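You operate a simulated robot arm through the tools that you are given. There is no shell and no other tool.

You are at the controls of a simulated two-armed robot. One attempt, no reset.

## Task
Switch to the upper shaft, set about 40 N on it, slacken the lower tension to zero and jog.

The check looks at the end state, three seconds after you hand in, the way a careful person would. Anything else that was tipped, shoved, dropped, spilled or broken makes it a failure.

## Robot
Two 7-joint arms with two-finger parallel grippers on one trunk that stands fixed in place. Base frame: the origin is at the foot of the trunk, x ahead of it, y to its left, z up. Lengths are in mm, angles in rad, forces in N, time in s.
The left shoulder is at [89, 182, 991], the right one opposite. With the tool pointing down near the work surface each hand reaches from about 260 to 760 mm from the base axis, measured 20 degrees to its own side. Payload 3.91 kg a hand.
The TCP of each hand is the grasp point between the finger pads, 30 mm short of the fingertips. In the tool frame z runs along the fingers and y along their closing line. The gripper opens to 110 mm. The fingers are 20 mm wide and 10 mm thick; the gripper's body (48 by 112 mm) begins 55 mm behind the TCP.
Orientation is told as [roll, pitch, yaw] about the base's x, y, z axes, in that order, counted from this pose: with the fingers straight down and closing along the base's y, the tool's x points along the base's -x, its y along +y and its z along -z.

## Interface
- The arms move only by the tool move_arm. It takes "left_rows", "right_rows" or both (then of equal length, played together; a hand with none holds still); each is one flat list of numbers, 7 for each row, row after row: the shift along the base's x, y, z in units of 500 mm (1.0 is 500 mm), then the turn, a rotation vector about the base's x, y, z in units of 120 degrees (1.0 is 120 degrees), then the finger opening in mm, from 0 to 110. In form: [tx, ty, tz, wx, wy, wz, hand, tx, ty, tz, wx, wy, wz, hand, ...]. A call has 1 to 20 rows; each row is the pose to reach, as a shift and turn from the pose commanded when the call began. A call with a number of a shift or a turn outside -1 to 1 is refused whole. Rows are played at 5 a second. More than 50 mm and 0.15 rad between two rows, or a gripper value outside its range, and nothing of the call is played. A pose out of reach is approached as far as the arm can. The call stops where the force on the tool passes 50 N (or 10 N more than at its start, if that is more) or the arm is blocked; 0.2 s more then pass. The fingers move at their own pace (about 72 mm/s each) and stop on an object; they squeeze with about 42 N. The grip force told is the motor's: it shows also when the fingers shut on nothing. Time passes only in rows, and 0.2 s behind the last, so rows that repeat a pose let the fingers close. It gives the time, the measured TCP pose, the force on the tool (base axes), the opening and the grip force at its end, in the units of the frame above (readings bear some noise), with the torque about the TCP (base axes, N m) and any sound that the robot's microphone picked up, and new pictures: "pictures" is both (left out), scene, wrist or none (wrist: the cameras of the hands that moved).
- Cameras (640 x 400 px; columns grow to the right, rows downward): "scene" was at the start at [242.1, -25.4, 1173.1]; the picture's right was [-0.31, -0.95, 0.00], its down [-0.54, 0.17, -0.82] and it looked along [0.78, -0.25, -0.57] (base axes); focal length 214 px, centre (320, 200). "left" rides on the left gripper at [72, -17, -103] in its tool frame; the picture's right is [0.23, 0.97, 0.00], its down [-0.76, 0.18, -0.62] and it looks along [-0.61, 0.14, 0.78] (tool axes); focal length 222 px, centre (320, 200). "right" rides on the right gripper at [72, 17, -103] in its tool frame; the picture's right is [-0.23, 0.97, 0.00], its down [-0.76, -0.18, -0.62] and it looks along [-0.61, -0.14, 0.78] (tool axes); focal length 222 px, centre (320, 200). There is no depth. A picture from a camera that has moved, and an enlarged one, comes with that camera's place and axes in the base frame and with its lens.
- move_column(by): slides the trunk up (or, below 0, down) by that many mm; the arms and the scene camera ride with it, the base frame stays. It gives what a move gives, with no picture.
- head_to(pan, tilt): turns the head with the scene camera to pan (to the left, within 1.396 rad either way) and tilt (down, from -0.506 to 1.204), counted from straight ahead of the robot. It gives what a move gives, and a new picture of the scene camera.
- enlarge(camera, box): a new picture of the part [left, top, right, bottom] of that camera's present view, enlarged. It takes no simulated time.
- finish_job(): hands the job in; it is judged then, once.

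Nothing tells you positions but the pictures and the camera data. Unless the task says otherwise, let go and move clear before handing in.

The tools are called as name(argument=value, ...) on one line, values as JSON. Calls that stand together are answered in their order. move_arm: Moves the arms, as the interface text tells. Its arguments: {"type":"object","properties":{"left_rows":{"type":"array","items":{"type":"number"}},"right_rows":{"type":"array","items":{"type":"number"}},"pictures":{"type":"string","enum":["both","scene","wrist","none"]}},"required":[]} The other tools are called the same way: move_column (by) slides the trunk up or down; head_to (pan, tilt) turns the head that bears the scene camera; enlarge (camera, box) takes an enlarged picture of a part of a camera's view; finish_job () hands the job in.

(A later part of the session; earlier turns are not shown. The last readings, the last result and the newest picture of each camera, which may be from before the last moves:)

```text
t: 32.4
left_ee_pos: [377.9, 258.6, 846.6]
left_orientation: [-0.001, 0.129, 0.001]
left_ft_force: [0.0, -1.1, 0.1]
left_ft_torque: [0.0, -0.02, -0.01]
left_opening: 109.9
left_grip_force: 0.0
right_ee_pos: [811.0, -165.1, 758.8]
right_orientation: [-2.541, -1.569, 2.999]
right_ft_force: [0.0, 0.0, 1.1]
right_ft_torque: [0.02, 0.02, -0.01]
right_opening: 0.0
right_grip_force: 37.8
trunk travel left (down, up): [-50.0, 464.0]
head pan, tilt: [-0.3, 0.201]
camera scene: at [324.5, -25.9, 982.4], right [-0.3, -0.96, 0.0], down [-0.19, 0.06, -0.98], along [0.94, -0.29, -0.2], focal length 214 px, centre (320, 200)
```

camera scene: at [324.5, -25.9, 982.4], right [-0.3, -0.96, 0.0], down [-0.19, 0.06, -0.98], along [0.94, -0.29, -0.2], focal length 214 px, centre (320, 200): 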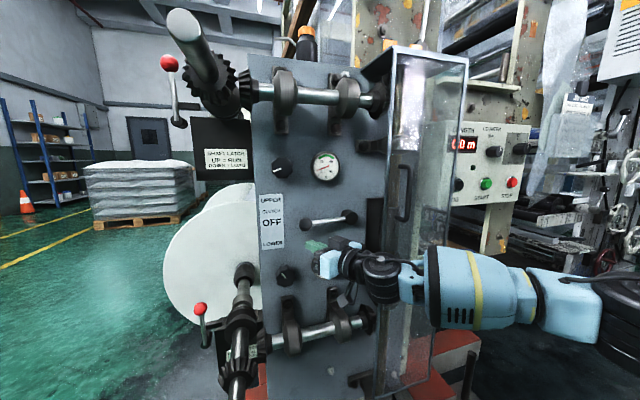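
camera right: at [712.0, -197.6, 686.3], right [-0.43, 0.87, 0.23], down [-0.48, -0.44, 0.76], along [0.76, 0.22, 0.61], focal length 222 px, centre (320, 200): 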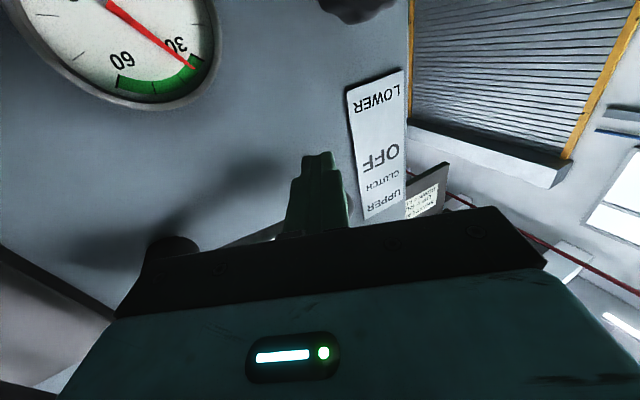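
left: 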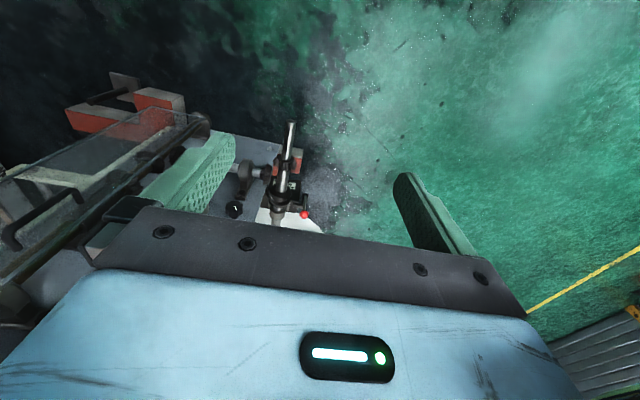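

The commanded pose follows the measured one, so relative moves are reliable. Now I reach the fingertips under the rod and lift it along its arc toward UPPER.

move_arm(right_rows=[0.02, -0.004, 0, 0, 0, 0, 0, 0.04, -0.01, 0.01, 0, 0, 0, 0, 0.04, -0.01, 0.04, 0, 0, 0, 0, 0.04, -0.01, 0.065, 0, 0, 0, 0, 0.04, -0.01, 0.09, 0, 0, 0, 0, 0.04, -0.012, 0.11, 0, 0, 0, 0, 0.04, -0.018, 0.135, 0, 0, 0, 0, 0.04, -0.026, 0.16, 0, 0, 0, 0, 0.04, -0.036, 0.18, 0, 0, 0, 0, 0.04, -0.046, 0.2, 0, 0, 0, 0])

```text
t: 34.6
left_ee_pos: [380.7, 257.9, 845.6]
left_orientation: [-0.002, 0.131, 0.002]
left_ft_force: [-0.8, 0.2, 0.2]
left_ft_torque: [0.02, 0.02, 0.0]
left_opening: 110.0
left_grip_force: 0.0
right_ee_pos: [830.4, -184.4, 851.0]
right_orientation: [-0.01, -1.561, 0.479]
right_ft_force: [-12.6, 7.7, -24.3]
right_ft_torque: [-0.16, 0.32, 0.12]
right_opening: 0.0
right_grip_force: 37.4
trunk travel left (down, up): [-50.0, 464.0]
head pan, tilt: [-0.3, 0.201]
camera scene: at [325.7, -25.6, 981.8], right [-0.3, -0.96, 0.0], down [-0.19, 0.06, -0.98], along [0.94, -0.29, -0.2], focal length 214 px, centre (320, 200)
camera right: at [731.5, -217.6, 779.8], right [-0.44, 0.87, 0.23], down [-0.47, -0.44, 0.77], along [0.77, 0.23, 0.6], focal length 222 px, centre (320, 200)
```

scene: 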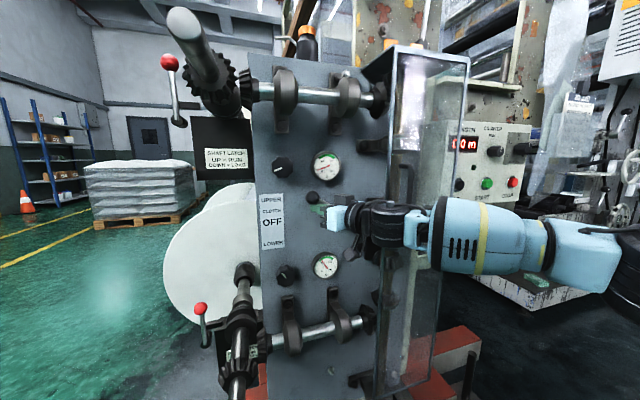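
right: 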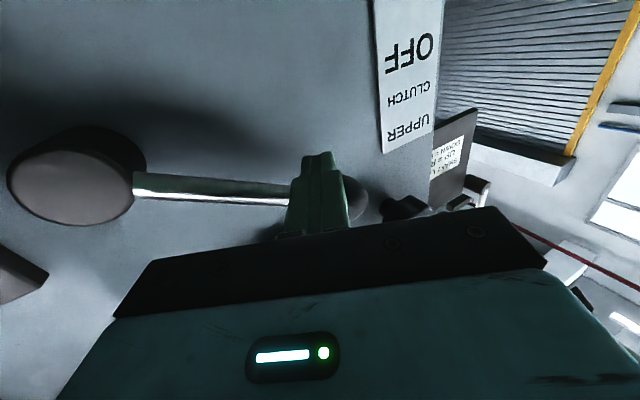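

The lever is most of the way up. I push about 22 mm more along the arc.

move_arm(right_rows=[0, -0.008, 0.015, 0, 0, 0, 0, 0, -0.016, 0.03, 0, 0, 0, 0, 0, -0.022, 0.044, 0, 0, 0, 0])

```text
t: 35.0
left_ee_pos: [379.3, 257.9, 845.7]
left_orientation: [-0.002, 0.129, 0.003]
left_ft_force: [-0.3, 0.2, -0.3]
left_ft_torque: [0.01, -0.01, 0.0]
left_opening: 110.3
left_grip_force: 0.2
right_ee_pos: [829.1, -185.3, 850.3]
right_orientation: [0.115, -1.548, 0.36]
right_ft_force: [-3.1, 2.1, -6.0]
right_ft_torque: [-0.09, 0.09, -0.01]
right_opening: 0.1
right_grip_force: 38.0
trunk travel left (down, up): [-50.0, 464.0]
head pan, tilt: [-0.3, 0.201]
stopped in row 2 (right hand): the force on the tool passed its limit at 53 N (the readings are from after the stop); the commanded pose is now the measured one
camera scene: at [324.8, -25.9, 982.5], right [-0.3, -0.96, 0.0], down [-0.19, 0.06, -0.98], along [0.94, -0.29, -0.2], focal length 214 px, centre (320, 200)
camera right: at [729.6, -219.0, 781.0], right [-0.44, 0.87, 0.23], down [-0.46, -0.44, 0.78], along [0.77, 0.24, 0.59], focal length 222 px, centre (320, 200)
```

scene: 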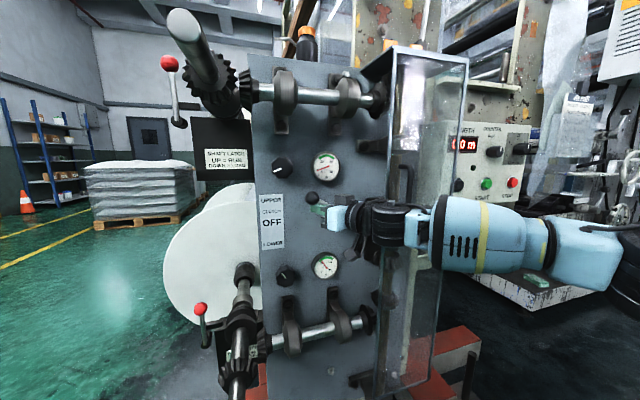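
right: 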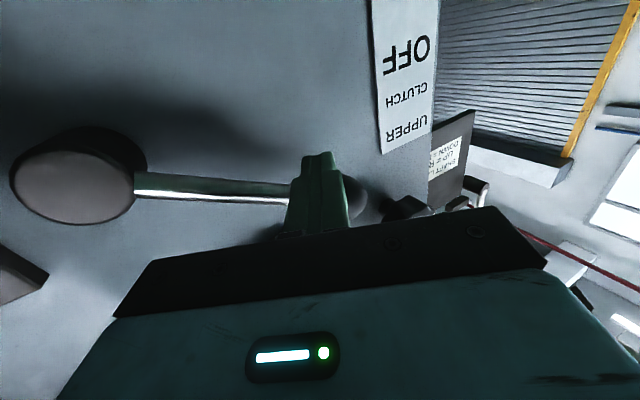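

The lever came up against a firm stop. I lower slightly, withdraw, and check where the lever settled.

move_arm(right_rows=[0, 0, -0.02, 0, 0, 0, 0, -0.05, -0.02, -0.03, 0, 0, 0, 0, -0.12, -0.05, -0.03, 0, 0, 0, 0, -0.2, -0.09, -0.03, 0, 0, 0, 0], pictures="scene")

enlarge(camera="scene", box=[255, 140, 415, 290])

```text
t: 36.0
left_ee_pos: [378.1, 257.7, 846.1]
left_orientation: [-0.003, 0.127, 0.003]
left_ft_force: [0.7, 0.1, 0.7]
left_ft_torque: [0.0, 0.02, -0.01]
left_opening: 109.6
left_grip_force: 0.0
right_ee_pos: [729.9, -230.7, 837.3]
right_orientation: [0.067, -1.551, 0.406]
right_ft_force: [0.1, 0.7, -0.8]
right_ft_torque: [0.0, 0.0, 0.01]
right_opening: 0.1
right_grip_force: 37.5
trunk travel left (down, up): [-50.0, 464.0]
head pan, tilt: [-0.3, 0.201]
camera scene: at [324.4, -25.7, 982.5], right [-0.3, -0.96, 0.0], down [-0.19, 0.06, -0.98], along [0.94, -0.29, -0.2], focal length 214 px, centre (320, 200)
```

scene: 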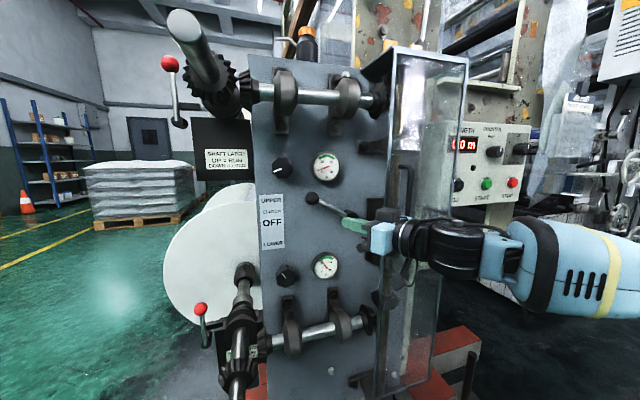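

```text
2.67 times, centred on (335, 215) of scene
camera zoom: at [324.4, -25.7, 982.5], right [-0.3, -0.96, 0.0], down [-0.19, 0.06, -0.98], along [0.94, -0.29, -0.2], focal length 572 px, centre (280, 160)
```

zoom: 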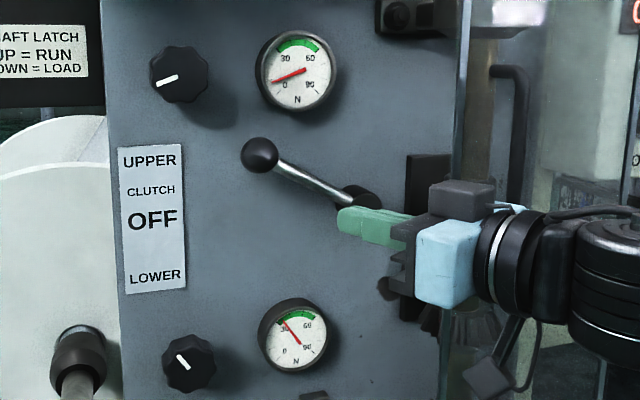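

The lever sits at UPPER against its stop. Next is the upper knob: I roll the wrist so the fingers close vertically with the tool yawed left, and stage in front of the knob.

move_arm(right_rows=[-0.005, 0.0102, 0.0197, -0.0557, -0.0283, 0, 20, -0.01, 0.0203, 0.0393, -0.1113, -0.0567, 0, 40, -0.015, 0.0305, 0.059, -0.167, -0.085, 0, 60, -0.02, 0.0407, 0.0787, -0.2227, -0.1133, 0, 80, -0.025, 0.0508, 0.0983, -0.2783, -0.1417, 0, 85, -0.03, 0.061, 0.118, -0.334, -0.17, 0, 85, -0.035, 0.0712, 0.1377, -0.3897, -0.1983, 0, 85, -0.04, 0.0813, 0.1573, -0.4453, -0.2267, 0, 85, -0.045, 0.0915, 0.177, -0.501, -0.255, 0, 85, -0.05, 0.1017, 0.1967, -0.5567, -0.2833, 0, 85, -0.055, 0.1118, 0.2163, -0.6123, -0.3117, 0, 85, -0.06, 0.122, 0.236, -0.668, -0.34, 0, 85])

```text
t: 38.6
left_ee_pos: [379.4, 258.3, 846.3]
left_orientation: [-0.001, 0.128, 0.004]
left_ft_force: [-0.3, 0.1, -0.7]
left_ft_torque: [0.01, 0.0, -0.03]
left_opening: 109.6
left_grip_force: 0.1
right_ee_pos: [699.7, -169.9, 956.9]
right_orientation: [-1.568, 0.0, 2.023]
right_ft_force: [-0.5, 0.1, -0.6]
right_ft_torque: [0.05, 0.03, 0.02]
right_opening: 85.0
right_grip_force: 0.0
trunk travel left (down, up): [-50.0, 464.0]
head pan, tilt: [-0.3, 0.201]
camera scene: at [324.4, -25.8, 982.5], right [-0.3, -0.96, 0.0], down [-0.19, 0.06, -0.98], along [0.94, -0.29, -0.2], focal length 214 px, centre (320, 200)
camera right: at [639.2, -281.2, 940.6], right [-0.1, 0.2, -0.97], down [-0.89, 0.41, 0.18], along [0.44, 0.89, 0.14], focal length 222 px, centre (320, 200)
```

scene: 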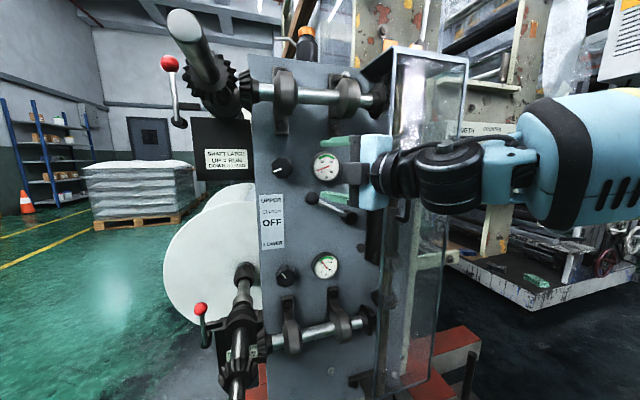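
right: 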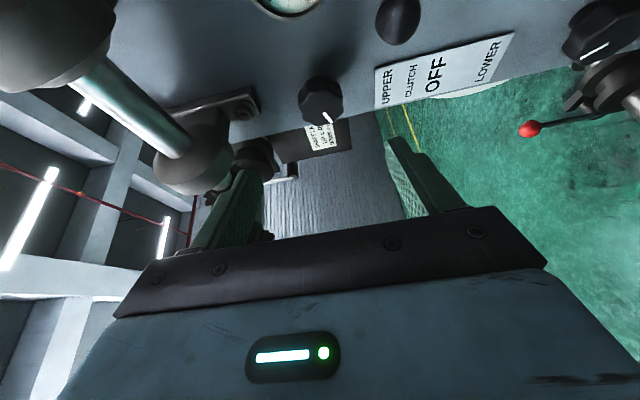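

The knob sits near (857, -97, 954), straight along the tool's axis. I advance along it in steps.

move_arm(right_rows=[0.06, 0.0285, -0.001, 0, 0, 0, 85, 0.12, 0.057, -0.002, 0, 0, 0, 85, 0.17, 0.081, -0.003, 0, 0, 0, 85])

```text
t: 39.4
left_ee_pos: [378.7, 258.1, 846.1]
left_orientation: [0.0, 0.131, 0.003]
left_ft_force: [0.3, 0.3, -0.3]
left_ft_torque: [0.01, 0.01, -0.02]
left_opening: 110.1
left_grip_force: 0.1
right_ee_pos: [784.3, -129.1, 953.7]
right_orientation: [-1.568, -0.003, 2.023]
right_ft_force: [0.5, 0.0, 0.4]
right_ft_torque: [0.01, 0.03, 0.01]
right_opening: 84.9
right_grip_force: 0.2
trunk travel left (down, up): [-50.0, 464.0]
head pan, tilt: [-0.3, 0.201]
camera scene: at [324.7, -26.0, 982.2], right [-0.3, -0.96, 0.0], down [-0.19, 0.06, -0.98], along [0.94, -0.29, -0.2], focal length 214 px, centre (320, 200)
camera right: at [724.2, -240.8, 937.5], right [-0.1, 0.21, -0.97], down [-0.89, 0.41, 0.18], along [0.44, 0.89, 0.14], focal length 222 px, centre (320, 200)
```

scene: 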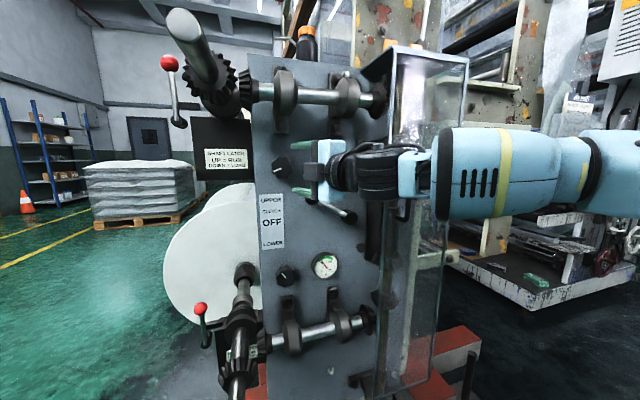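
right: 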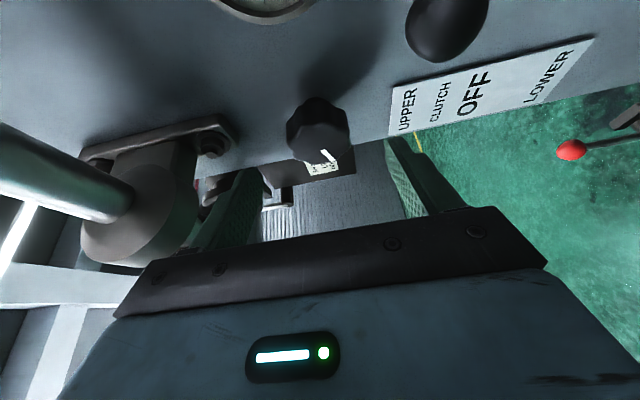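

The knob lines up between the fingers. I close the last ~58 mm with the fingers straddling it, then grip.

move_arm(right_rows=[0.04, 0.017, 0.001, 0, 0, 0, 78, 0.08, 0.034, 0.002, 0, 0, 0, 78, 0.116, 0.048, 0.002, 0, 0, 0, 78])

```text
t: 40.2
left_ee_pos: [377.6, 259.3, 847.2]
left_orientation: [-0.001, 0.128, 0.001]
left_ft_force: [0.1, 0.3, -0.2]
left_ft_torque: [0.0, -0.05, -0.02]
left_opening: 110.2
left_grip_force: 0.2
right_ee_pos: [812.4, -122.3, 955.0]
right_orientation: [-1.566, -0.003, 2.021]
right_ft_force: [-0.3, 0.0, 0.1]
right_ft_torque: [-0.02, 0.05, -0.05]
right_opening: 78.3
right_grip_force: 0.1
right hand out of reach, approached as far as the arm can: row 2, 3
trunk travel left (down, up): [-50.0, 464.0]
head pan, tilt: [-0.3, 0.201]
camera scene: at [323.1, -25.5, 982.9], right [-0.3, -0.96, 0.0], down [-0.19, 0.06, -0.98], along [0.94, -0.29, -0.2], focal length 214 px, centre (320, 200)
camera right: at [752.1, -233.8, 938.2], right [-0.1, 0.21, -0.97], down [-0.89, 0.41, 0.18], along [0.44, 0.89, 0.14], focal length 222 px, centre (320, 200)
```

scene: 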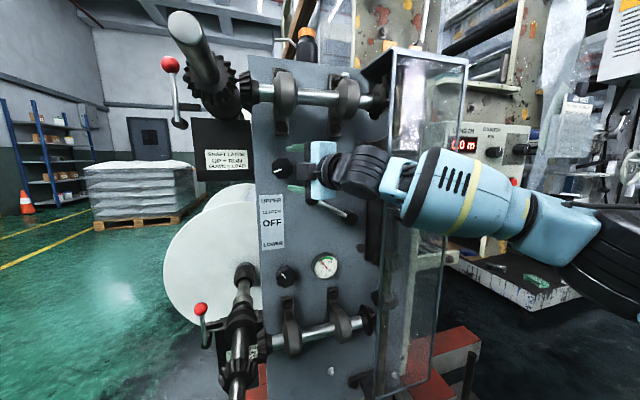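
right: 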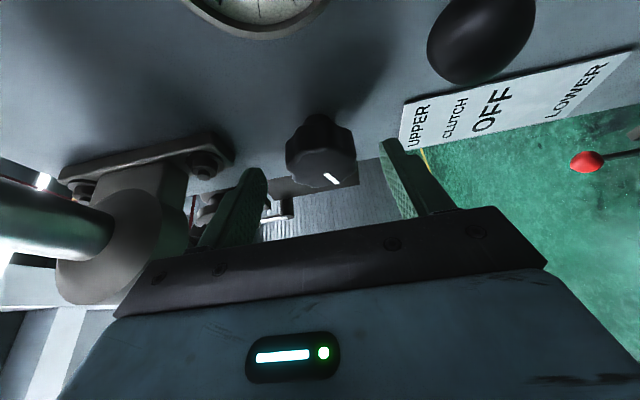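

The reach ends at x≈812, about 30 mm short. I will look at the arm posture again to decide how to gain reach.

head_to(pan=-0.9, tilt=0.5)

```text
t: 41.2
left_ee_pos: [378.6, 257.2, 845.7]
left_orientation: [-0.002, 0.13, 0.002]
left_ft_force: [0.2, -0.1, -0.4]
left_ft_torque: [0.02, -0.02, 0.0]
left_opening: 110.1
left_grip_force: 0.0
right_ee_pos: [812.3, -123.4, 953.4]
right_orientation: [-1.567, -0.001, 2.024]
right_ft_force: [-0.7, 0.9, 0.7]
right_ft_torque: [0.0, -0.02, 0.01]
right_opening: 78.0
right_grip_force: 0.1
trunk travel left (down, up): [-50.0, 464.0]
head pan, tilt: [-0.901, 0.499]
camera scene: at [292.0, -69.6, 954.8], right [-0.78, -0.62, 0.0], down [-0.3, 0.37, -0.88], along [0.55, -0.69, -0.48], focal length 214 px, centre (320, 200)
```

scene: 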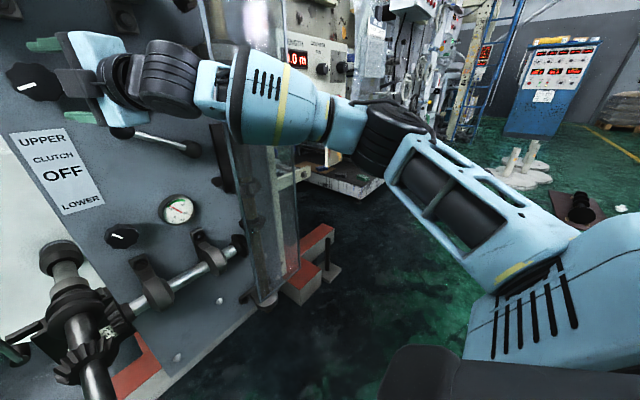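

The elbow is held out to the side and the shoulder seems to block it from swinging inward. I will back off and probe whether moving the hand toward the middle makes the elbow drop into a better posture.

move_arm(right_rows=[-0.08, -0.038, 0, 0, 0, 0, 78, -0.16, -0.076, 0, 0, 0, 0, 60, -0.24, -0.116, -0.02, 0, 0, 0, 30, -0.3, -0.1, -0.05, 0, 0, -0.03, 0, -0.34, -0.08, -0.08, 0, 0, -0.07, 0, -0.36, -0.04, -0.1, 0, 0, -0.12, 0, -0.36, 0, -0.11, 0, 0, -0.17, 0, -0.36, 0.05, -0.11, 0, 0, -0.21, 0, -0.36, 0.1, -0.11, 0, 0, -0.215, 0, -0.36, 0.15, -0.11, 0, 0, -0.215, 0, -0.36, 0.2, -0.11, 0, 0, -0.215, 0], pictures="scene")

```text
t: 43.6
left_ee_pos: [377.8, 258.8, 845.4]
left_orientation: [-0.003, 0.128, 0.002]
left_ft_force: [-0.1, -0.7, 0.0]
left_ft_torque: [0.0, 0.02, -0.02]
left_opening: 110.0
left_grip_force: 0.1
right_ee_pos: [634.7, -101.8, 898.6]
right_orientation: [-1.568, -0.002, 1.584]
right_ft_force: [0.1, 1.0, -0.3]
right_ft_torque: [-0.01, -0.01, -0.03]
right_opening: 0.0
right_grip_force: 37.4
right hand out of reach, approached as far as the arm can: row 8, 9, 10, 11
trunk travel left (down, up): [-50.0, 464.0]
head pan, tilt: [-0.901, 0.499]
camera scene: at [292.0, -69.6, 954.7], right [-0.78, -0.62, 0.0], down [-0.3, 0.38, -0.88], along [0.55, -0.69, -0.48], focal length 214 px, centre (320, 200)
```

scene: 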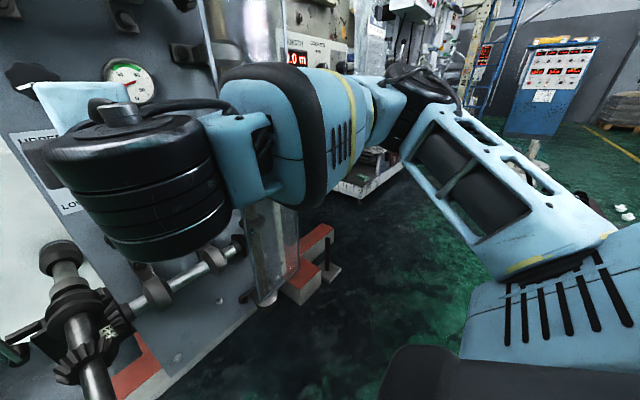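

The reach limit clearly comes from the elbow being held out sideways. I will raise the trunk so the arm can hang, bring the hand low and near, and re-form the posture with the elbow lower.

move_arm(right_rows=[-0.05, -0.05, 0, 0, 0, 0, 0, -0.1, -0.12, 0, 0, 0, 0, 0, -0.1, -0.2, 0, 0, 0, 0, 0, -0.1, -0.28, 0, 0, 0, 0, 0], pictures="none")

move_column(by=200)

move_arm(right_rows=[0, 0, -0.08, 0, 0, 0, 0, 0, 0, -0.16, 0, 0, 0, 0, 0, 0, -0.24, 0, 0, 0, 0, 0, 0, -0.32, 0, 0, 0, 0, 0, 0, -0.4, 0, 0, 0, 0, 0, 0, -0.48, 0, 0, 0, 0, 0, 0, -0.56, 0, 0, 0, 0, 0, 0, -0.64, 0, 0, 0, 0], pictures="scene")

```text
t: 44.6
left_ee_pos: [378.0, 257.5, 846.7]
left_orientation: [-0.002, 0.128, 0.001]
left_ft_force: [-0.1, 0.0, -0.1]
left_ft_torque: [0.0, 0.0, -0.01]
left_opening: 110.0
left_grip_force: 0.1
right_ee_pos: [586.5, -240.9, 900.6]
right_orientation: [-1.568, -0.005, 1.572]
right_ft_force: [-1.1, 1.1, 0.4]
right_ft_torque: [0.03, -0.01, -0.01]
right_opening: 0.0
right_grip_force: 37.8
trunk travel left (down, up): [-50.0, 464.0]
head pan, tilt: [-0.901, 0.499]
```

```text
t: 46.8
left_ee_pos: [378.0, 259.1, 1047.4]
left_orientation: [-0.002, 0.128, 0.003]
left_ft_force: [0.0, 0.0, -0.4]
left_ft_torque: [-0.01, -0.01, 0.01]
left_opening: 110.0
left_grip_force: 0.1
right_ee_pos: [586.0, -241.6, 1099.7]
right_orientation: [-1.568, -0.002, 1.572]
right_ft_force: [0.7, 0.3, 0.0]
right_ft_torque: [-0.04, -0.04, -0.01]
right_opening: 0.2
right_grip_force: 37.8
trunk travel left (down, up): [-250.0, 264.0]
head pan, tilt: [-0.901, 0.499]
```

```text
t: 48.6
left_ee_pos: [377.9, 257.9, 1046.2]
left_orientation: [-0.001, 0.129, 0.002]
left_ft_force: [0.5, -0.7, -0.3]
left_ft_torque: [0.0, 0.02, 0.0]
left_opening: 110.2
left_grip_force: 0.0
right_ee_pos: [585.5, -241.8, 779.0]
right_orientation: [-1.567, -0.003, 1.571]
right_ft_force: [-0.1, -0.1, 0.0]
right_ft_torque: [0.06, -0.01, -0.01]
right_opening: 0.0
right_grip_force: 38.1
trunk travel left (down, up): [-250.0, 264.0]
head pan, tilt: [-0.901, 0.499]
camera scene: at [214.9, -69.8, 1182.4], right [-0.78, -0.62, 0.0], down [-0.3, 0.38, -0.88], along [0.55, -0.69, -0.48], focal length 214 px, centre (320, 200)
```

scene: 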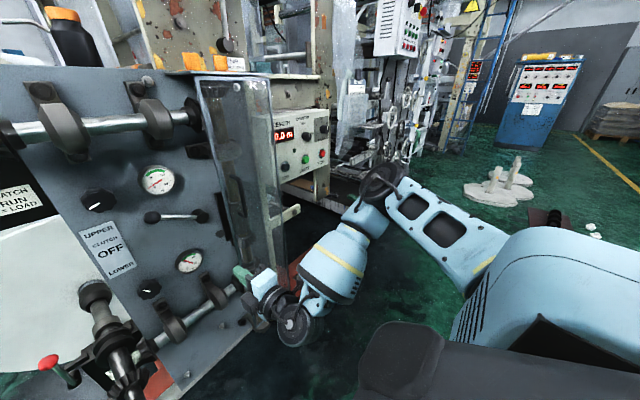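

The trunk is upright again and the elbow is still out at the side with the forearm hanging. I will test whether yawing the tool to the right pulls the elbow in.

move_arm(right_rows=[0, 0, 0, 0, 0, -0.06, 0, 0, 0, 0, 0, 0, -0.12, 0, 0, 0, 0, 0, 0, -0.18, 0, 0, 0, 0, 0, 0, -0.24, 0, 0, 0, 0, 0, 0, -0.3, 0, 0, 0, 0, 0, 0, -0.36, 0, 0, 0, 0, 0, 0, -0.42, 0, 0, 0, 0, 0, 0, -0.48, 0], pictures="scene")

```text
t: 50.4
left_ee_pos: [377.6, 258.0, 1045.9]
left_orientation: [-0.003, 0.13, 0.002]
left_ft_force: [-0.2, -0.2, 0.4]
left_ft_torque: [0.01, 0.0, 0.0]
left_opening: 110.2
left_grip_force: 0.1
right_ee_pos: [637.4, -341.3, 783.9]
right_orientation: [-1.56, -0.003, 0.575]
right_ft_force: [-0.4, 1.1, -0.6]
right_ft_torque: [0.01, -0.02, 0.0]
right_opening: 0.0
right_grip_force: 37.6
right hand out of reach, approached as far as the arm can: row 5, 6, 7, 8
trunk travel left (down, up): [-250.0, 264.0]
head pan, tilt: [-0.901, 0.499]
camera scene: at [214.6, -69.7, 1182.4], right [-0.78, -0.62, 0.0], down [-0.3, 0.38, -0.88], along [0.55, -0.69, -0.48], focal length 214 px, centre (320, 200)
```

scene: 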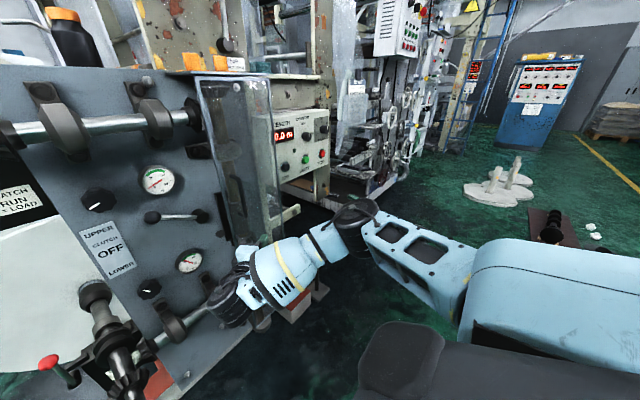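

The elbow came in and down a little. I will lower the hand further in this posture and keep shaping it.

move_arm(right_rows=[-0.05, 0, -0.05, 0, 0, 0, 0, -0.1, 0, -0.1, 0, 0, 0, 0, -0.15, 0.03, -0.16, 0, 0, 0, 0, -0.18, 0.07, -0.23, 0, 0, 0, 0, -0.18, 0.11, -0.31, 0, 0, 0, 0, -0.18, 0.15, -0.39, 0, 0, 0, 0], pictures="scene")

```text
t: 51.8
left_ee_pos: [377.5, 257.8, 1046.4]
left_orientation: [-0.002, 0.129, 0.004]
left_ft_force: [0.5, 0.3, -0.8]
left_ft_torque: [-0.01, -0.02, 0.02]
left_opening: 110.0
left_grip_force: 0.0
right_ee_pos: [573.4, -383.7, 686.9]
right_orientation: [-1.566, -0.004, 0.57]
right_ft_force: [-0.1, 0.4, 1.1]
right_ft_torque: [0.0, 0.02, -0.03]
right_opening: 0.0
right_grip_force: 37.4
right hand out of reach, approached as far as the arm can: row 1, 2, 3, 4, 5, 6
trunk travel left (down, up): [-250.0, 264.0]
head pan, tilt: [-0.901, 0.499]
camera scene: at [214.6, -69.6, 1182.4], right [-0.78, -0.62, 0.0], down [-0.3, 0.38, -0.88], along [0.55, -0.69, -0.48], focal length 214 px, centre (320, 200)
```

scene: 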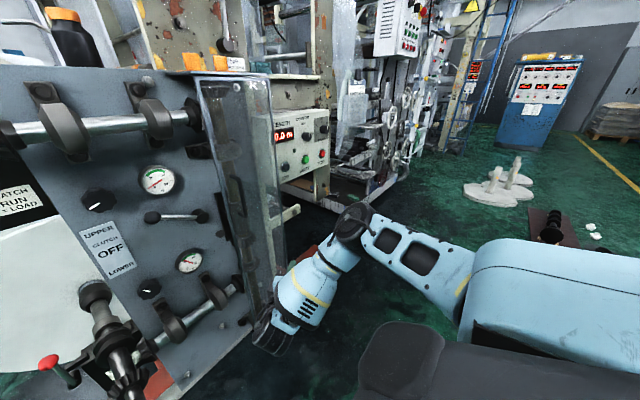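

The posture does not unfold that way. I will return to the tool-down home-like pose, this time nearer the centre line, and study the elbow there.

move_arm(right_rows=[-0.0176, 0.0049, 0.0576, 0.0518, 0.0152, -0.0153, 0, -0.0351, 0.0097, 0.1151, 0.1037, 0.0304, -0.0305, 0, -0.0527, 0.0146, 0.1727, 0.1555, 0.0456, -0.0458, 0, -0.0703, 0.0194, 0.2303, 0.2074, 0.0608, -0.061, 0, -0.0879, 0.0243, 0.2879, 0.2592, 0.076, -0.0763, 0, -0.1054, 0.0291, 0.3454, 0.3111, 0.0912, -0.0915, 0, -0.123, 0.034, 0.403, 0.3629, 0.1064, -0.1068, 0, -0.1406, 0.0389, 0.4606, 0.4147, 0.1215, -0.1221, 0, -0.1581, 0.0437, 0.5181, 0.4666, 0.1367, -0.1373, 0, -0.1757, 0.0486, 0.5757, 0.5184, 0.1519, -0.1526, 0, -0.1933, 0.0534, 0.6333, 0.5703, 0.1671, -0.1678, 0, -0.2109, 0.0583, 0.6909, 0.6221, 0.1823, -0.1831, 0, -0.2284, 0.0631, 0.7484, 0.674, 0.1975, -0.1983, 0, -0.246, 0.068, 0.806, 0.7258, 0.2127, -0.2136, 0, -0.246, 0.15, 0.806, 0.7258, 0.2127, -0.2136, 0, -0.246, 0.23, 0.806, 0.7258, 0.2127, -0.2136, 0, -0.246, 0.31, 0.806, 0.7258, 0.2127, -0.2136, 0, -0.246, 0.39, 0.806, 0.7258, 0.2127, -0.2136, 0, -0.246, 0.47, 0.806, 0.7258, 0.2127, -0.2136, 0, -0.246, 0.55, 0.806, 0.7258, 0.2127, -0.2136, 0], pictures="scene")

```text
t: 56.0
left_ee_pos: [377.1, 257.8, 1047.3]
left_orientation: [0.0, 0.129, 0.002]
left_ft_force: [-1.1, -0.2, -0.5]
left_ft_torque: [0.0, 0.0, -0.04]
left_opening: 109.9
left_grip_force: 0.1
right_ee_pos: [447.0, -150.7, 1091.9]
right_orientation: [-0.001, 0.0, -0.005]
right_ft_force: [-0.9, 0.0, 1.4]
right_ft_torque: [-0.03, -0.03, -0.01]
right_opening: 0.0
right_grip_force: 37.8
right hand out of reach, approached as far as the arm can: row 20
trunk travel left (down, up): [-250.0, 264.0]
head pan, tilt: [-0.901, 0.499]
camera scene: at [212.9, -69.6, 1182.8], right [-0.78, -0.62, 0.0], down [-0.3, 0.38, -0.88], along [0.55, -0.69, -0.48], focal length 214 px, centre (320, 200)
```

scene: 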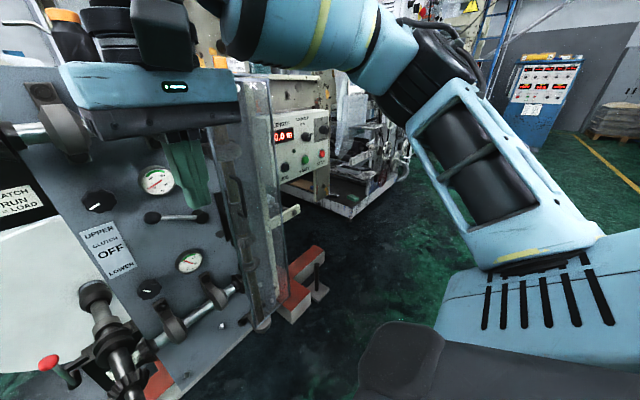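

The right elbow again ends at y≈-475 whatever I do, so that shoulder joint really limits inward motion. Let me look at the left arm's posture for comparison.

head_to(pan=0.9, tilt=0.5)

move_arm(left_rows=[0.02, -0.09, 0.02, 0, 0, 0, 110, 0.05, -0.18, 0.04, 0, -0.03, 0, 110, 0.08, -0.27, 0.06, 0, -0.06, 0, 110, 0.095, -0.355, 0.08, 0, -0.062, 0, 110], pictures="scene")

```text
t: 57.8
left_ee_pos: [378.4, 257.4, 1046.2]
left_orientation: [0.0, 0.129, 0.001]
left_ft_force: [0.4, -0.5, -0.1]
left_ft_torque: [0.01, -0.01, -0.01]
left_opening: 110.0
left_grip_force: 0.1
right_ee_pos: [449.9, -151.2, 1090.5]
right_orientation: [0.0, 0.004, -0.003]
right_ft_force: [-0.9, 0.1, -0.2]
right_ft_torque: [0.01, -0.03, -0.01]
right_opening: 0.0
right_grip_force: 37.6
trunk travel left (down, up): [-250.0, 264.0]
head pan, tilt: [0.901, 0.499]
camera scene: at [214.6, 73.0, 1182.4], right [0.78, -0.62, 0.0], down [-0.3, -0.38, -0.88], along [0.55, 0.69, -0.48], focal length 214 px, centre (320, 200)
```

scene: 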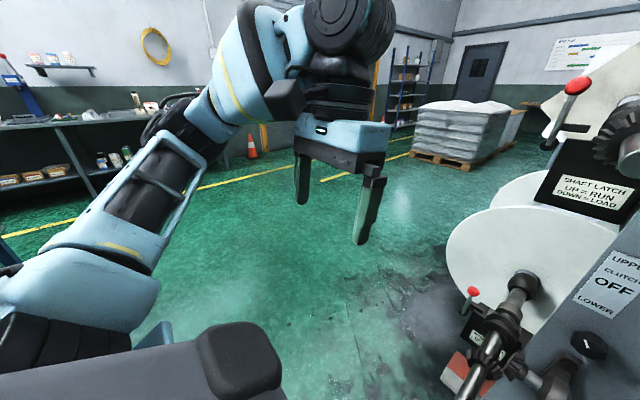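

```text
t: 58.8
left_ee_pos: [426.0, 80.4, 1085.7]
left_orientation: [-0.002, 0.001, 0.002]
left_ft_force: [0.0, 0.2, -0.4]
left_ft_torque: [-0.02, -0.02, 0.01]
left_opening: 110.0
left_grip_force: 0.0
right_ee_pos: [450.0, -151.9, 1090.5]
right_orientation: [0.0, 0.002, -0.003]
right_ft_force: [-1.2, -0.1, -1.3]
right_ft_torque: [0.0, -0.02, -0.01]
right_opening: 0.0
right_grip_force: 38.2
trunk travel left (down, up): [-250.0, 264.0]
head pan, tilt: [0.901, 0.499]
camera scene: at [214.5, 72.3, 1182.5], right [0.78, -0.62, 0.0], down [-0.3, -0.37, -0.88], along [0.55, 0.69, -0.48], focal length 214 px, centre (320, 200)
```

scene: 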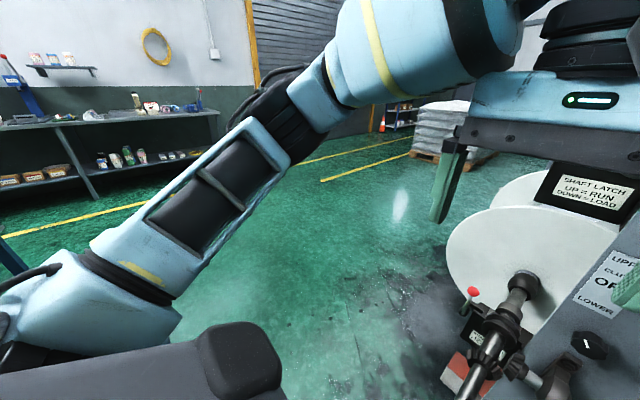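

The left elbow came further inward than the right one did. I will probe how far right the left hand can go here, which is clear space in front of the machine.

move_arm(left_rows=[-0.04, -0.04, 0, 0, 0, 0, 60, -0.04, -0.1, 0, 0, 0, 0, 0, -0.04, -0.16, 0, 0, 0, 0, 0], right_rows=[-0.02, -0.08, 0, 0, 0, 0, 0, -0.02, -0.17, 0, 0, 0, 0, 0, -0.02, -0.26, 0, 0, 0, 0, 0], pictures="none")

move_arm(left_rows=[0, -0.06, 0, 0, 0, 0, 0, 0, -0.12, 0, 0, 0, 0, 0, 0, -0.18, 0, 0, 0, 0, 0, 0, -0.24, 0, 0, 0, 0, 0, 0, -0.3, 0, 0, 0, 0, 0], pictures="scene")

```text
t: 59.5
left_ee_pos: [408.6, 17.4, 1085.2]
left_orientation: [0.005, 0.004, -0.005]
left_ft_force: [6.5, 29.4, -10.4]
left_ft_torque: [-3.16, -0.11, -2.48]
left_opening: 3.0
left_grip_force: 0.1
right_ee_pos: [439.3, -262.9, 1091.5]
right_orientation: [0.0, 0.003, 0.001]
right_ft_force: [0.9, 0.0, -0.2]
right_ft_torque: [0.03, 0.01, -0.02]
right_opening: 0.0
right_grip_force: 37.3
trunk travel left (down, up): [-250.0, 264.0]
head pan, tilt: [0.901, 0.499]
stopped in row 3 (left hand): the force on the tool passed its limit at 52 N (the readings are from after the stop); the commanded pose is now the measured one
```

```text
t: 59.8
left_ee_pos: [410.9, 12.6, 1084.7]
left_orientation: [0.012, 0.008, -0.007]
left_ft_force: [9.4, 32.0, -10.3]
left_ft_torque: [-3.43, 0.12, -2.63]
left_opening: 0.0
left_grip_force: 37.5
right_ee_pos: [439.2, -263.8, 1090.4]
right_orientation: [0.001, 0.004, -0.001]
right_ft_force: [-0.2, -0.2, 0.0]
right_ft_torque: [0.01, 0.05, 0.01]
right_opening: 0.1
right_grip_force: 37.6
trunk travel left (down, up): [-250.0, 264.0]
head pan, tilt: [0.901, 0.499]
stopped in row 1 (left hand): the force on the tool passed its limit at 54 N (the readings are from after the stop); the commanded pose is now the measured one
camera scene: at [221.0, 66.8, 1184.0], right [0.72, -0.69, 0.0], down [-0.32, -0.34, -0.89], along [0.61, 0.64, -0.46], focal length 214 px, centre (320, 200)
```

scene: 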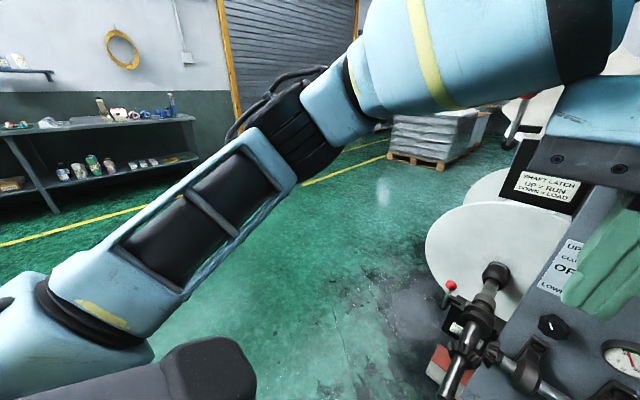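

The left hand was touching the robot's own head (that explains the early force blip too). I move it away to the left and bring the right hand back to its home spot to try a cleaner path.

move_arm(left_rows=[0, 0.08, 0, 0, 0, 0, 0, 0, 0.17, 0, 0, 0, 0, 0, 0, 0.26, 0, 0, 0, 0, 0, 0, 0.35, 0, 0, 0, 0, 0, 0, 0.44, 0, 0, 0, 0, 0, 0, 0.52, 0, 0, 0, 0, 0], right_rows=[0, -0.05, 0, 0, 0, 0, 0, 0, -0.1, 0, 0, 0, 0, 0, 0, -0.15, 0, 0, 0, 0, 0, 0, -0.2, 0, 0, 0, 0, 0, -0.03, -0.21, 0, 0, 0, 0, 0, -0.035, -0.21, 0, 0, 0, 0, 0], pictures="none")

head_to(pan=-0.9, tilt=0.3)

```text
t: 61.2
left_ee_pos: [409.6, 273.0, 1085.2]
left_orientation: [0.009, 0.005, -0.007]
left_ft_force: [0.4, -0.2, -0.5]
left_ft_torque: [-0.01, -0.01, -0.03]
left_opening: 0.0
left_grip_force: 37.7
right_ee_pos: [421.0, -367.1, 1090.9]
right_orientation: [-0.003, 0.004, -0.002]
right_ft_force: [1.0, 0.5, -0.5]
right_ft_torque: [0.02, -0.05, 0.0]
right_opening: 0.0
right_grip_force: 37.8
trunk travel left (down, up): [-250.0, 264.0]
head pan, tilt: [0.901, 0.499]
```

```text
t: 63.0
left_ee_pos: [410.1, 272.6, 1085.5]
left_orientation: [0.006, 0.005, -0.005]
left_ft_force: [-0.2, -0.6, 0.3]
left_ft_torque: [-0.01, -0.01, -0.03]
left_opening: 0.0
left_grip_force: 38.1
right_ee_pos: [422.7, -369.0, 1090.8]
right_orientation: [-0.002, 0.003, -0.002]
right_ft_force: [-0.2, 0.6, -0.4]
right_ft_torque: [0.0, -0.02, -0.04]
right_opening: 0.3
right_grip_force: 37.4
trunk travel left (down, up): [-250.0, 264.0]
head pan, tilt: [-0.901, 0.3]
camera scene: at [216.1, -71.4, 1200.8], right [-0.78, -0.62, 0.0], down [-0.18, 0.23, -0.96], along [0.59, -0.75, -0.3], focal length 214 px, centre (320, 200)
```

scene: 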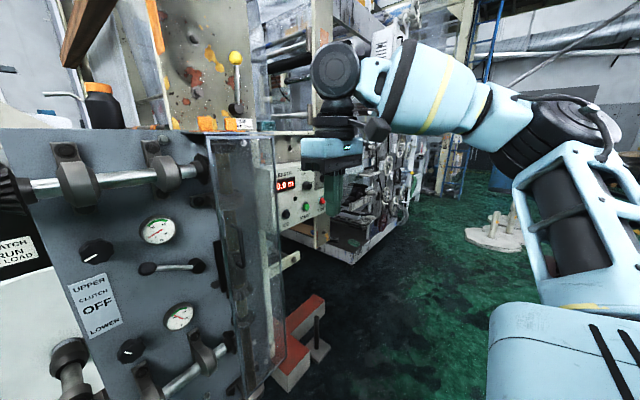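

Elbow is high and lateral in the home pose. I will try a plain pitch-up from here (no roll), at this trunk height, and probe the reach in front of the panel.

move_arm(right_rows=[0.035, 0.02, -0.02, 0, -0.0625, 0, 0, 0.07, 0.04, -0.04, 0, -0.125, 0, 0, 0.105, 0.06, -0.06, 0, -0.1875, 0, 0, 0.14, 0.08, -0.08, 0, -0.25, 0, 0, 0.175, 0.1, -0.1, 0, -0.3125, 0, 0, 0.21, 0.12, -0.12, 0, -0.375, 0, 0, 0.245, 0.14, -0.14, 0, -0.4375, 0, 0, 0.28, 0.16, -0.16, 0, -0.5, 0, 0, 0.315, 0.18, -0.18, 0, -0.5625, 0, 0, 0.35, 0.2, -0.2, 0, -0.625, 0, 0, 0.385, 0.22, -0.22, 0, -0.6875, 0, 0, 0.42, 0.24, -0.24, 0, -0.75, 0, 0, 0.5, 0.3, -0.25, 0, -0.75, 0, 0, 0.56, 0.36, -0.26, 0, -0.75, 0, 0, 0.62, 0.4, -0.265, 0, -0.75, 0, 0, 0.68, 0.42, -0.265, 0, -0.75, 0, 0], pictures="scene")

```text
refused: row 13 steps farther than a row can; nothing moved
```

move_arm(right_rows=[0.035, 0.02, -0.02, 0, -0.0625, 0, 0, 0.07, 0.04, -0.04, 0, -0.125, 0, 0, 0.105, 0.06, -0.06, 0, -0.1875, 0, 0, 0.14, 0.08, -0.08, 0, -0.25, 0, 0, 0.175, 0.1, -0.1, 0, -0.3125, 0, 0, 0.21, 0.12, -0.12, 0, -0.375, 0, 0, 0.245, 0.14, -0.14, 0, -0.4375, 0, 0, 0.28, 0.16, -0.16, 0, -0.5, 0, 0, 0.315, 0.18, -0.18, 0, -0.5625, 0, 0, 0.35, 0.2, -0.2, 0, -0.625, 0, 0, 0.385, 0.22, -0.22, 0, -0.6875, 0, 0, 0.42, 0.24, -0.24, 0, -0.75, 0, 0, 0.47, 0.29, -0.25, 0, -0.75, 0, 0, 0.52, 0.34, -0.26, 0, -0.75, 0, 0, 0.57, 0.39, -0.265, 0, -0.75, 0, 0, 0.62, 0.41, -0.265, 0, -0.75, 0, 0, 0.68, 0.42, -0.265, 0, -0.75, 0, 0], pictures="scene")

```text
t: 66.6
left_ee_pos: [410.0, 272.9, 1085.7]
left_orientation: [0.007, 0.006, -0.006]
left_ft_force: [-0.1, 0.2, 0.2]
left_ft_torque: [0.03, 0.0, 0.0]
left_opening: 0.0
left_grip_force: 37.6
right_ee_pos: [752.7, -159.9, 959.3]
right_orientation: [0.15, -1.565, -0.152]
right_ft_force: [-0.9, 0.0, 0.0]
right_ft_torque: [-0.02, -0.02, 0.01]
right_opening: 0.0
right_grip_force: 37.8
right hand out of reach, approached as far as the arm can: row 17
trunk travel left (down, up): [-250.0, 264.0]
head pan, tilt: [-0.901, 0.3]
camera scene: at [215.9, -71.5, 1200.9], right [-0.78, -0.62, 0.0], down [-0.18, 0.23, -0.96], along [0.59, -0.75, -0.3], focal length 214 px, centre (320, 200)
```

scene: 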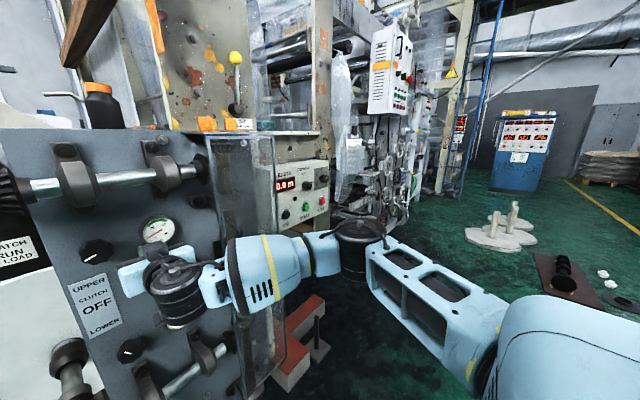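

The right arm's limit is in its shoulder, while the left arm came inward much more freely. So I will park the right hand back to the right and try the left arm, pointing forward, for the knobs.

move_arm(left_rows=[0.028, -0.02, -0.021, 0, -0.0625, 0, 0, 0.057, -0.041, -0.042, 0, -0.125, 0, 0, 0.085, -0.062, -0.063, 0, -0.1875, 0, 0, 0.113, -0.082, -0.084, 0, -0.25, 0, 0, 0.142, -0.102, -0.105, 0, -0.3125, 0, 0, 0.17, -0.123, -0.126, 0, -0.375, 0, 0, 0.198, -0.144, -0.147, 0, -0.4375, 0, 0, 0.227, -0.164, -0.168, 0, -0.5, 0, 0, 0.255, -0.184, -0.189, 0, -0.5625, 0, 0, 0.283, -0.205, -0.21, 0, -0.625, 0, 0, 0.312, -0.226, -0.231, 0, -0.6875, 0, 0, 0.34, -0.246, -0.252, 0, -0.75, 0, 0], right_rows=[-0.0367, -0.02, 0, 0, 0, 0, 0, -0.0733, -0.05, 0, 0, 0, 0, 0, -0.11, -0.09, 0, 0, 0, 0, 0, -0.1467, -0.13, 0, 0, 0, 0, 0, -0.1833, -0.17, 0, 0, 0, 0, 0, -0.22, -0.21, 0, 0, 0, 0, 0, -0.2567, -0.25, 0, 0, 0, 0, 0, -0.2933, -0.29, 0, 0, 0, 0, 0, -0.33, -0.33, 0, 0, 0, 0, 0, -0.3667, -0.37, 0, 0, 0, 0, 0, -0.4033, -0.42, 0, 0, 0, 0, 0, -0.44, -0.48, 0, 0, 0, 0, 0], pictures="none")

head_to(pan=0.1, tilt=0.5)

```text
t: 69.2
left_ee_pos: [579.3, 149.7, 960.4]
left_orientation: [1.116, -1.565, -1.108]
left_ft_force: [-0.1, 0.3, 0.3]
left_ft_torque: [-0.02, 0.05, -0.02]
left_opening: 0.0
left_grip_force: 38.0
right_ee_pos: [531.0, -399.4, 959.9]
right_orientation: [0.708, -1.568, -0.71]
right_ft_force: [0.1, -0.4, 0.3]
right_ft_torque: [0.01, 0.0, 0.0]
right_opening: 0.2
right_grip_force: 37.9
trunk travel left (down, up): [-250.0, 264.0]
head pan, tilt: [-0.901, 0.3]
```

```text
t: 70.5
left_ee_pos: [580.0, 150.0, 958.8]
left_orientation: [0.797, -1.56, -0.791]
left_ft_force: [-0.4, 0.4, 0.1]
left_ft_torque: [0.05, -0.03, 0.0]
left_opening: 0.0
left_grip_force: 37.5
right_ee_pos: [533.0, -399.4, 959.9]
right_orientation: [0.469, -1.565, -0.47]
right_ft_force: [0.5, 0.3, 0.0]
right_ft_torque: [0.02, -0.01, 0.01]
right_opening: 0.1
right_grip_force: 38.6
trunk travel left (down, up): [-250.0, 264.0]
head pan, tilt: [0.099, 0.499]
camera scene: at [248.6, 10.7, 1182.5], right [0.1, -1.0, 0.0], down [-0.48, -0.05, -0.88], along [0.87, 0.09, -0.48], focal length 214 px, centre (320, 200)
```

scene: 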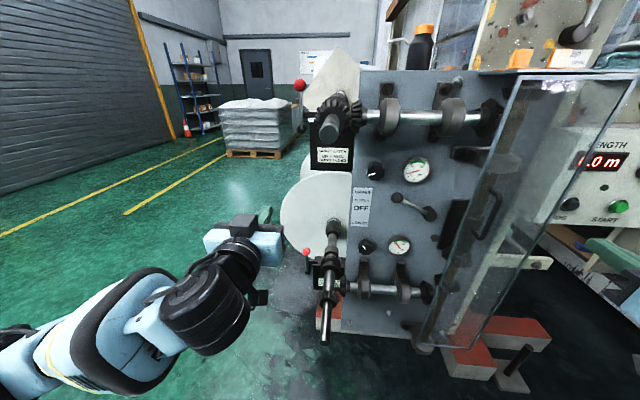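

The left hand points forward in clear space. I move it right and forward under the upper spindle toward the upper knob.

move_arm(left_rows=[0.02, -0.08, -0.004, 0, 0, 0, 0, 0.04, -0.17, -0.008, 0, 0, 0, 0, 0.08, -0.25, -0.008, 0, 0, 0, 0, 0.13, -0.32, -0.008, 0, 0, 0, 0, 0.19, -0.38, -0.008, 0, 0, 0, 0, 0.26, -0.43, -0.008, 0, 0, 0, 0], pictures="both")

```text
t: 71.9
left_ee_pos: [717.3, -49.3, 940.6]
left_orientation: [1.262, -1.53, -1.232]
left_ft_force: [1.0, -0.4, 0.4]
left_ft_torque: [0.0, -0.01, 0.0]
left_opening: 0.0
left_grip_force: 37.2
right_ee_pos: [532.7, -398.4, 959.4]
right_orientation: [0.324, -1.567, -0.327]
right_ft_force: [0.0, 0.2, 0.0]
right_ft_torque: [0.02, 0.04, -0.03]
right_opening: 0.0
right_grip_force: 37.3
trunk travel left (down, up): [-250.0, 264.0]
head pan, tilt: [0.099, 0.499]
camera scene: at [249.5, 11.4, 1182.2], right [0.1, -0.99, 0.0], down [-0.48, -0.05, -0.88], along [0.87, 0.09, -0.48], focal length 214 px, centre (320, 200)
camera left: at [612.5, -67.9, 869.9], right [-0.03, 0.98, -0.19], down [-0.62, 0.13, 0.78], along [0.79, 0.14, 0.6], focal length 222 px, centre (320, 200)
```

scene: 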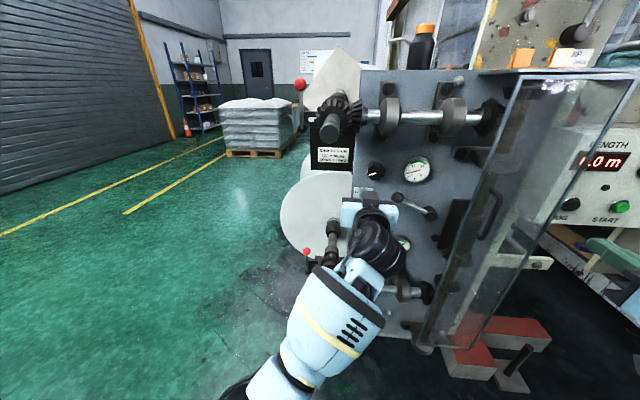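
left: 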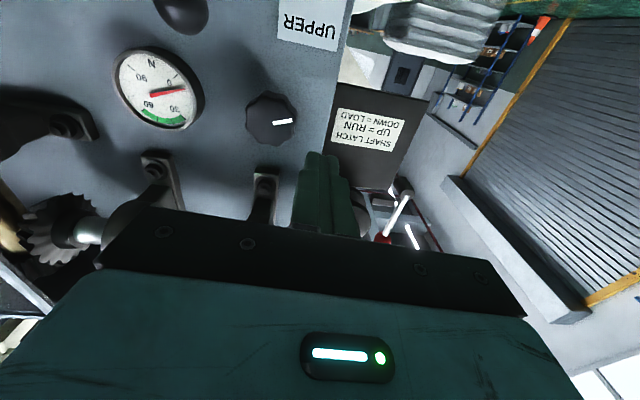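

The left arm folded into an elbow-down posture and reaches well; its camera sees the knob and dial clearly. I line up on the knob axis (y≈-98, z≈955) and approach with the fingers open.

move_arm(left_rows=[0, -0.03, 0.01, 0, 0, 0, 40, 0, -0.066, 0, 0, 0, 0, 78, 0.05, -0.066, 0, 0, 0, 0, 78, 0.1, -0.066, 0, 0, 0, 0, 78, 0.15, -0.066, 0, 0, 0, 0, 78, 0.15, -0.066, 0, 0, 0, 0, 78], pictures="both")

```text
t: 73.5
left_ee_pos: [801.0, -64.0, 936.2]
left_orientation: [1.067, -1.532, -1.01]
left_ft_force: [-0.3, 0.9, 0.8]
left_ft_torque: [0.0, 0.0, 0.02]
left_opening: 78.1
left_grip_force: 0.0
right_ee_pos: [530.7, -399.0, 960.1]
right_orientation: [0.54, -1.567, -0.539]
right_ft_force: [0.0, -0.2, 0.7]
right_ft_torque: [0.01, 0.0, -0.02]
right_opening: 0.1
right_grip_force: 37.8
trunk travel left (down, up): [-250.0, 264.0]
head pan, tilt: [0.099, 0.499]
stopped in row 6 (left hand): the arm was blocked; the commanded pose is now the measured one
camera scene: at [248.7, 10.9, 1182.4], right [0.1, -1.0, 0.0], down [-0.48, -0.05, -0.88], along [0.87, 0.09, -0.48], focal length 214 px, centre (320, 200)
camera left: at [695.9, -84.3, 866.4], right [-0.06, 0.98, -0.19], down [-0.62, 0.12, 0.78], along [0.79, 0.17, 0.6], focal length 222 px, centre (320, 200)
```

scene: 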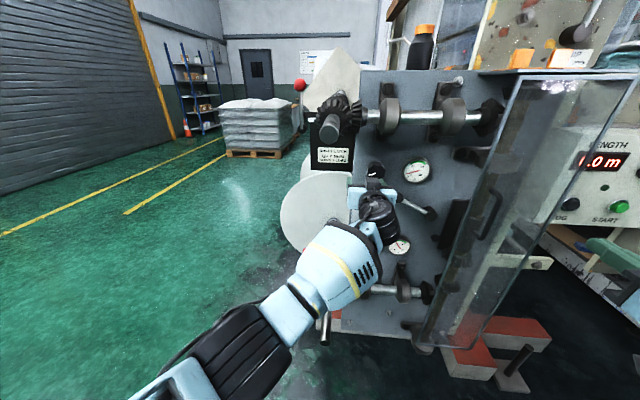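
left: 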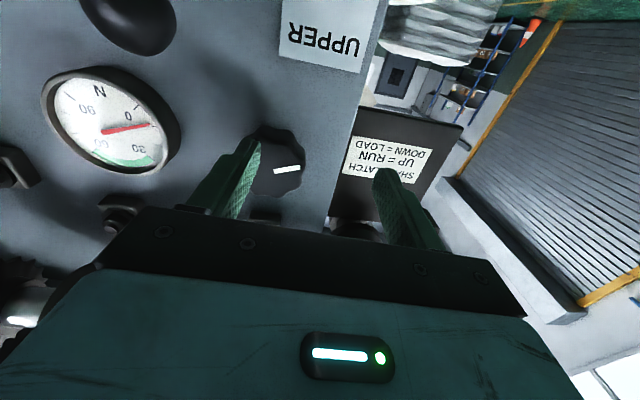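

The left arm got blocked without any force at the tool, so some link touches something, probably the robot's own trunk. I will look down at the arm.

head_to(pan=0.35, tilt=1.15)

```text
t: 74.5
left_ee_pos: [800.1, -64.1, 936.9]
left_orientation: [1.074, -1.532, -1.023]
left_ft_force: [0.4, -0.8, 0.4]
left_ft_torque: [0.0, -0.03, 0.0]
left_opening: 78.0
left_grip_force: 0.0
right_ee_pos: [530.6, -399.3, 959.5]
right_orientation: [0.523, -1.567, -0.526]
right_ft_force: [-0.2, -0.4, 0.5]
right_ft_torque: [0.0, -0.04, 0.0]
right_opening: 0.1
right_grip_force: 37.6
trunk travel left (down, up): [-250.0, 264.0]
head pan, tilt: [0.351, 1.15]
camera scene: at [214.1, 22.2, 1131.7], right [0.34, -0.94, 0.0], down [-0.86, -0.31, -0.41], along [0.38, 0.14, -0.91], focal length 214 px, centre (320, 200)
```

scene: 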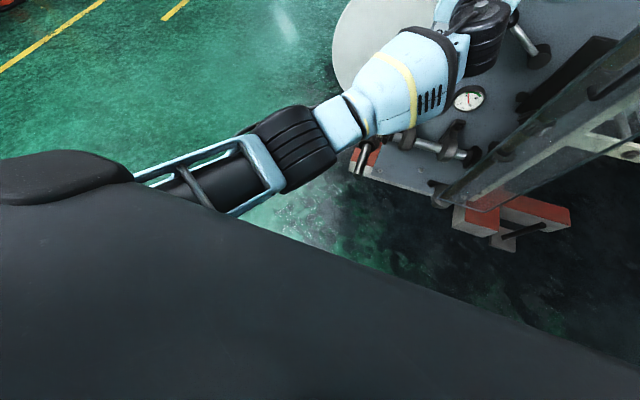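

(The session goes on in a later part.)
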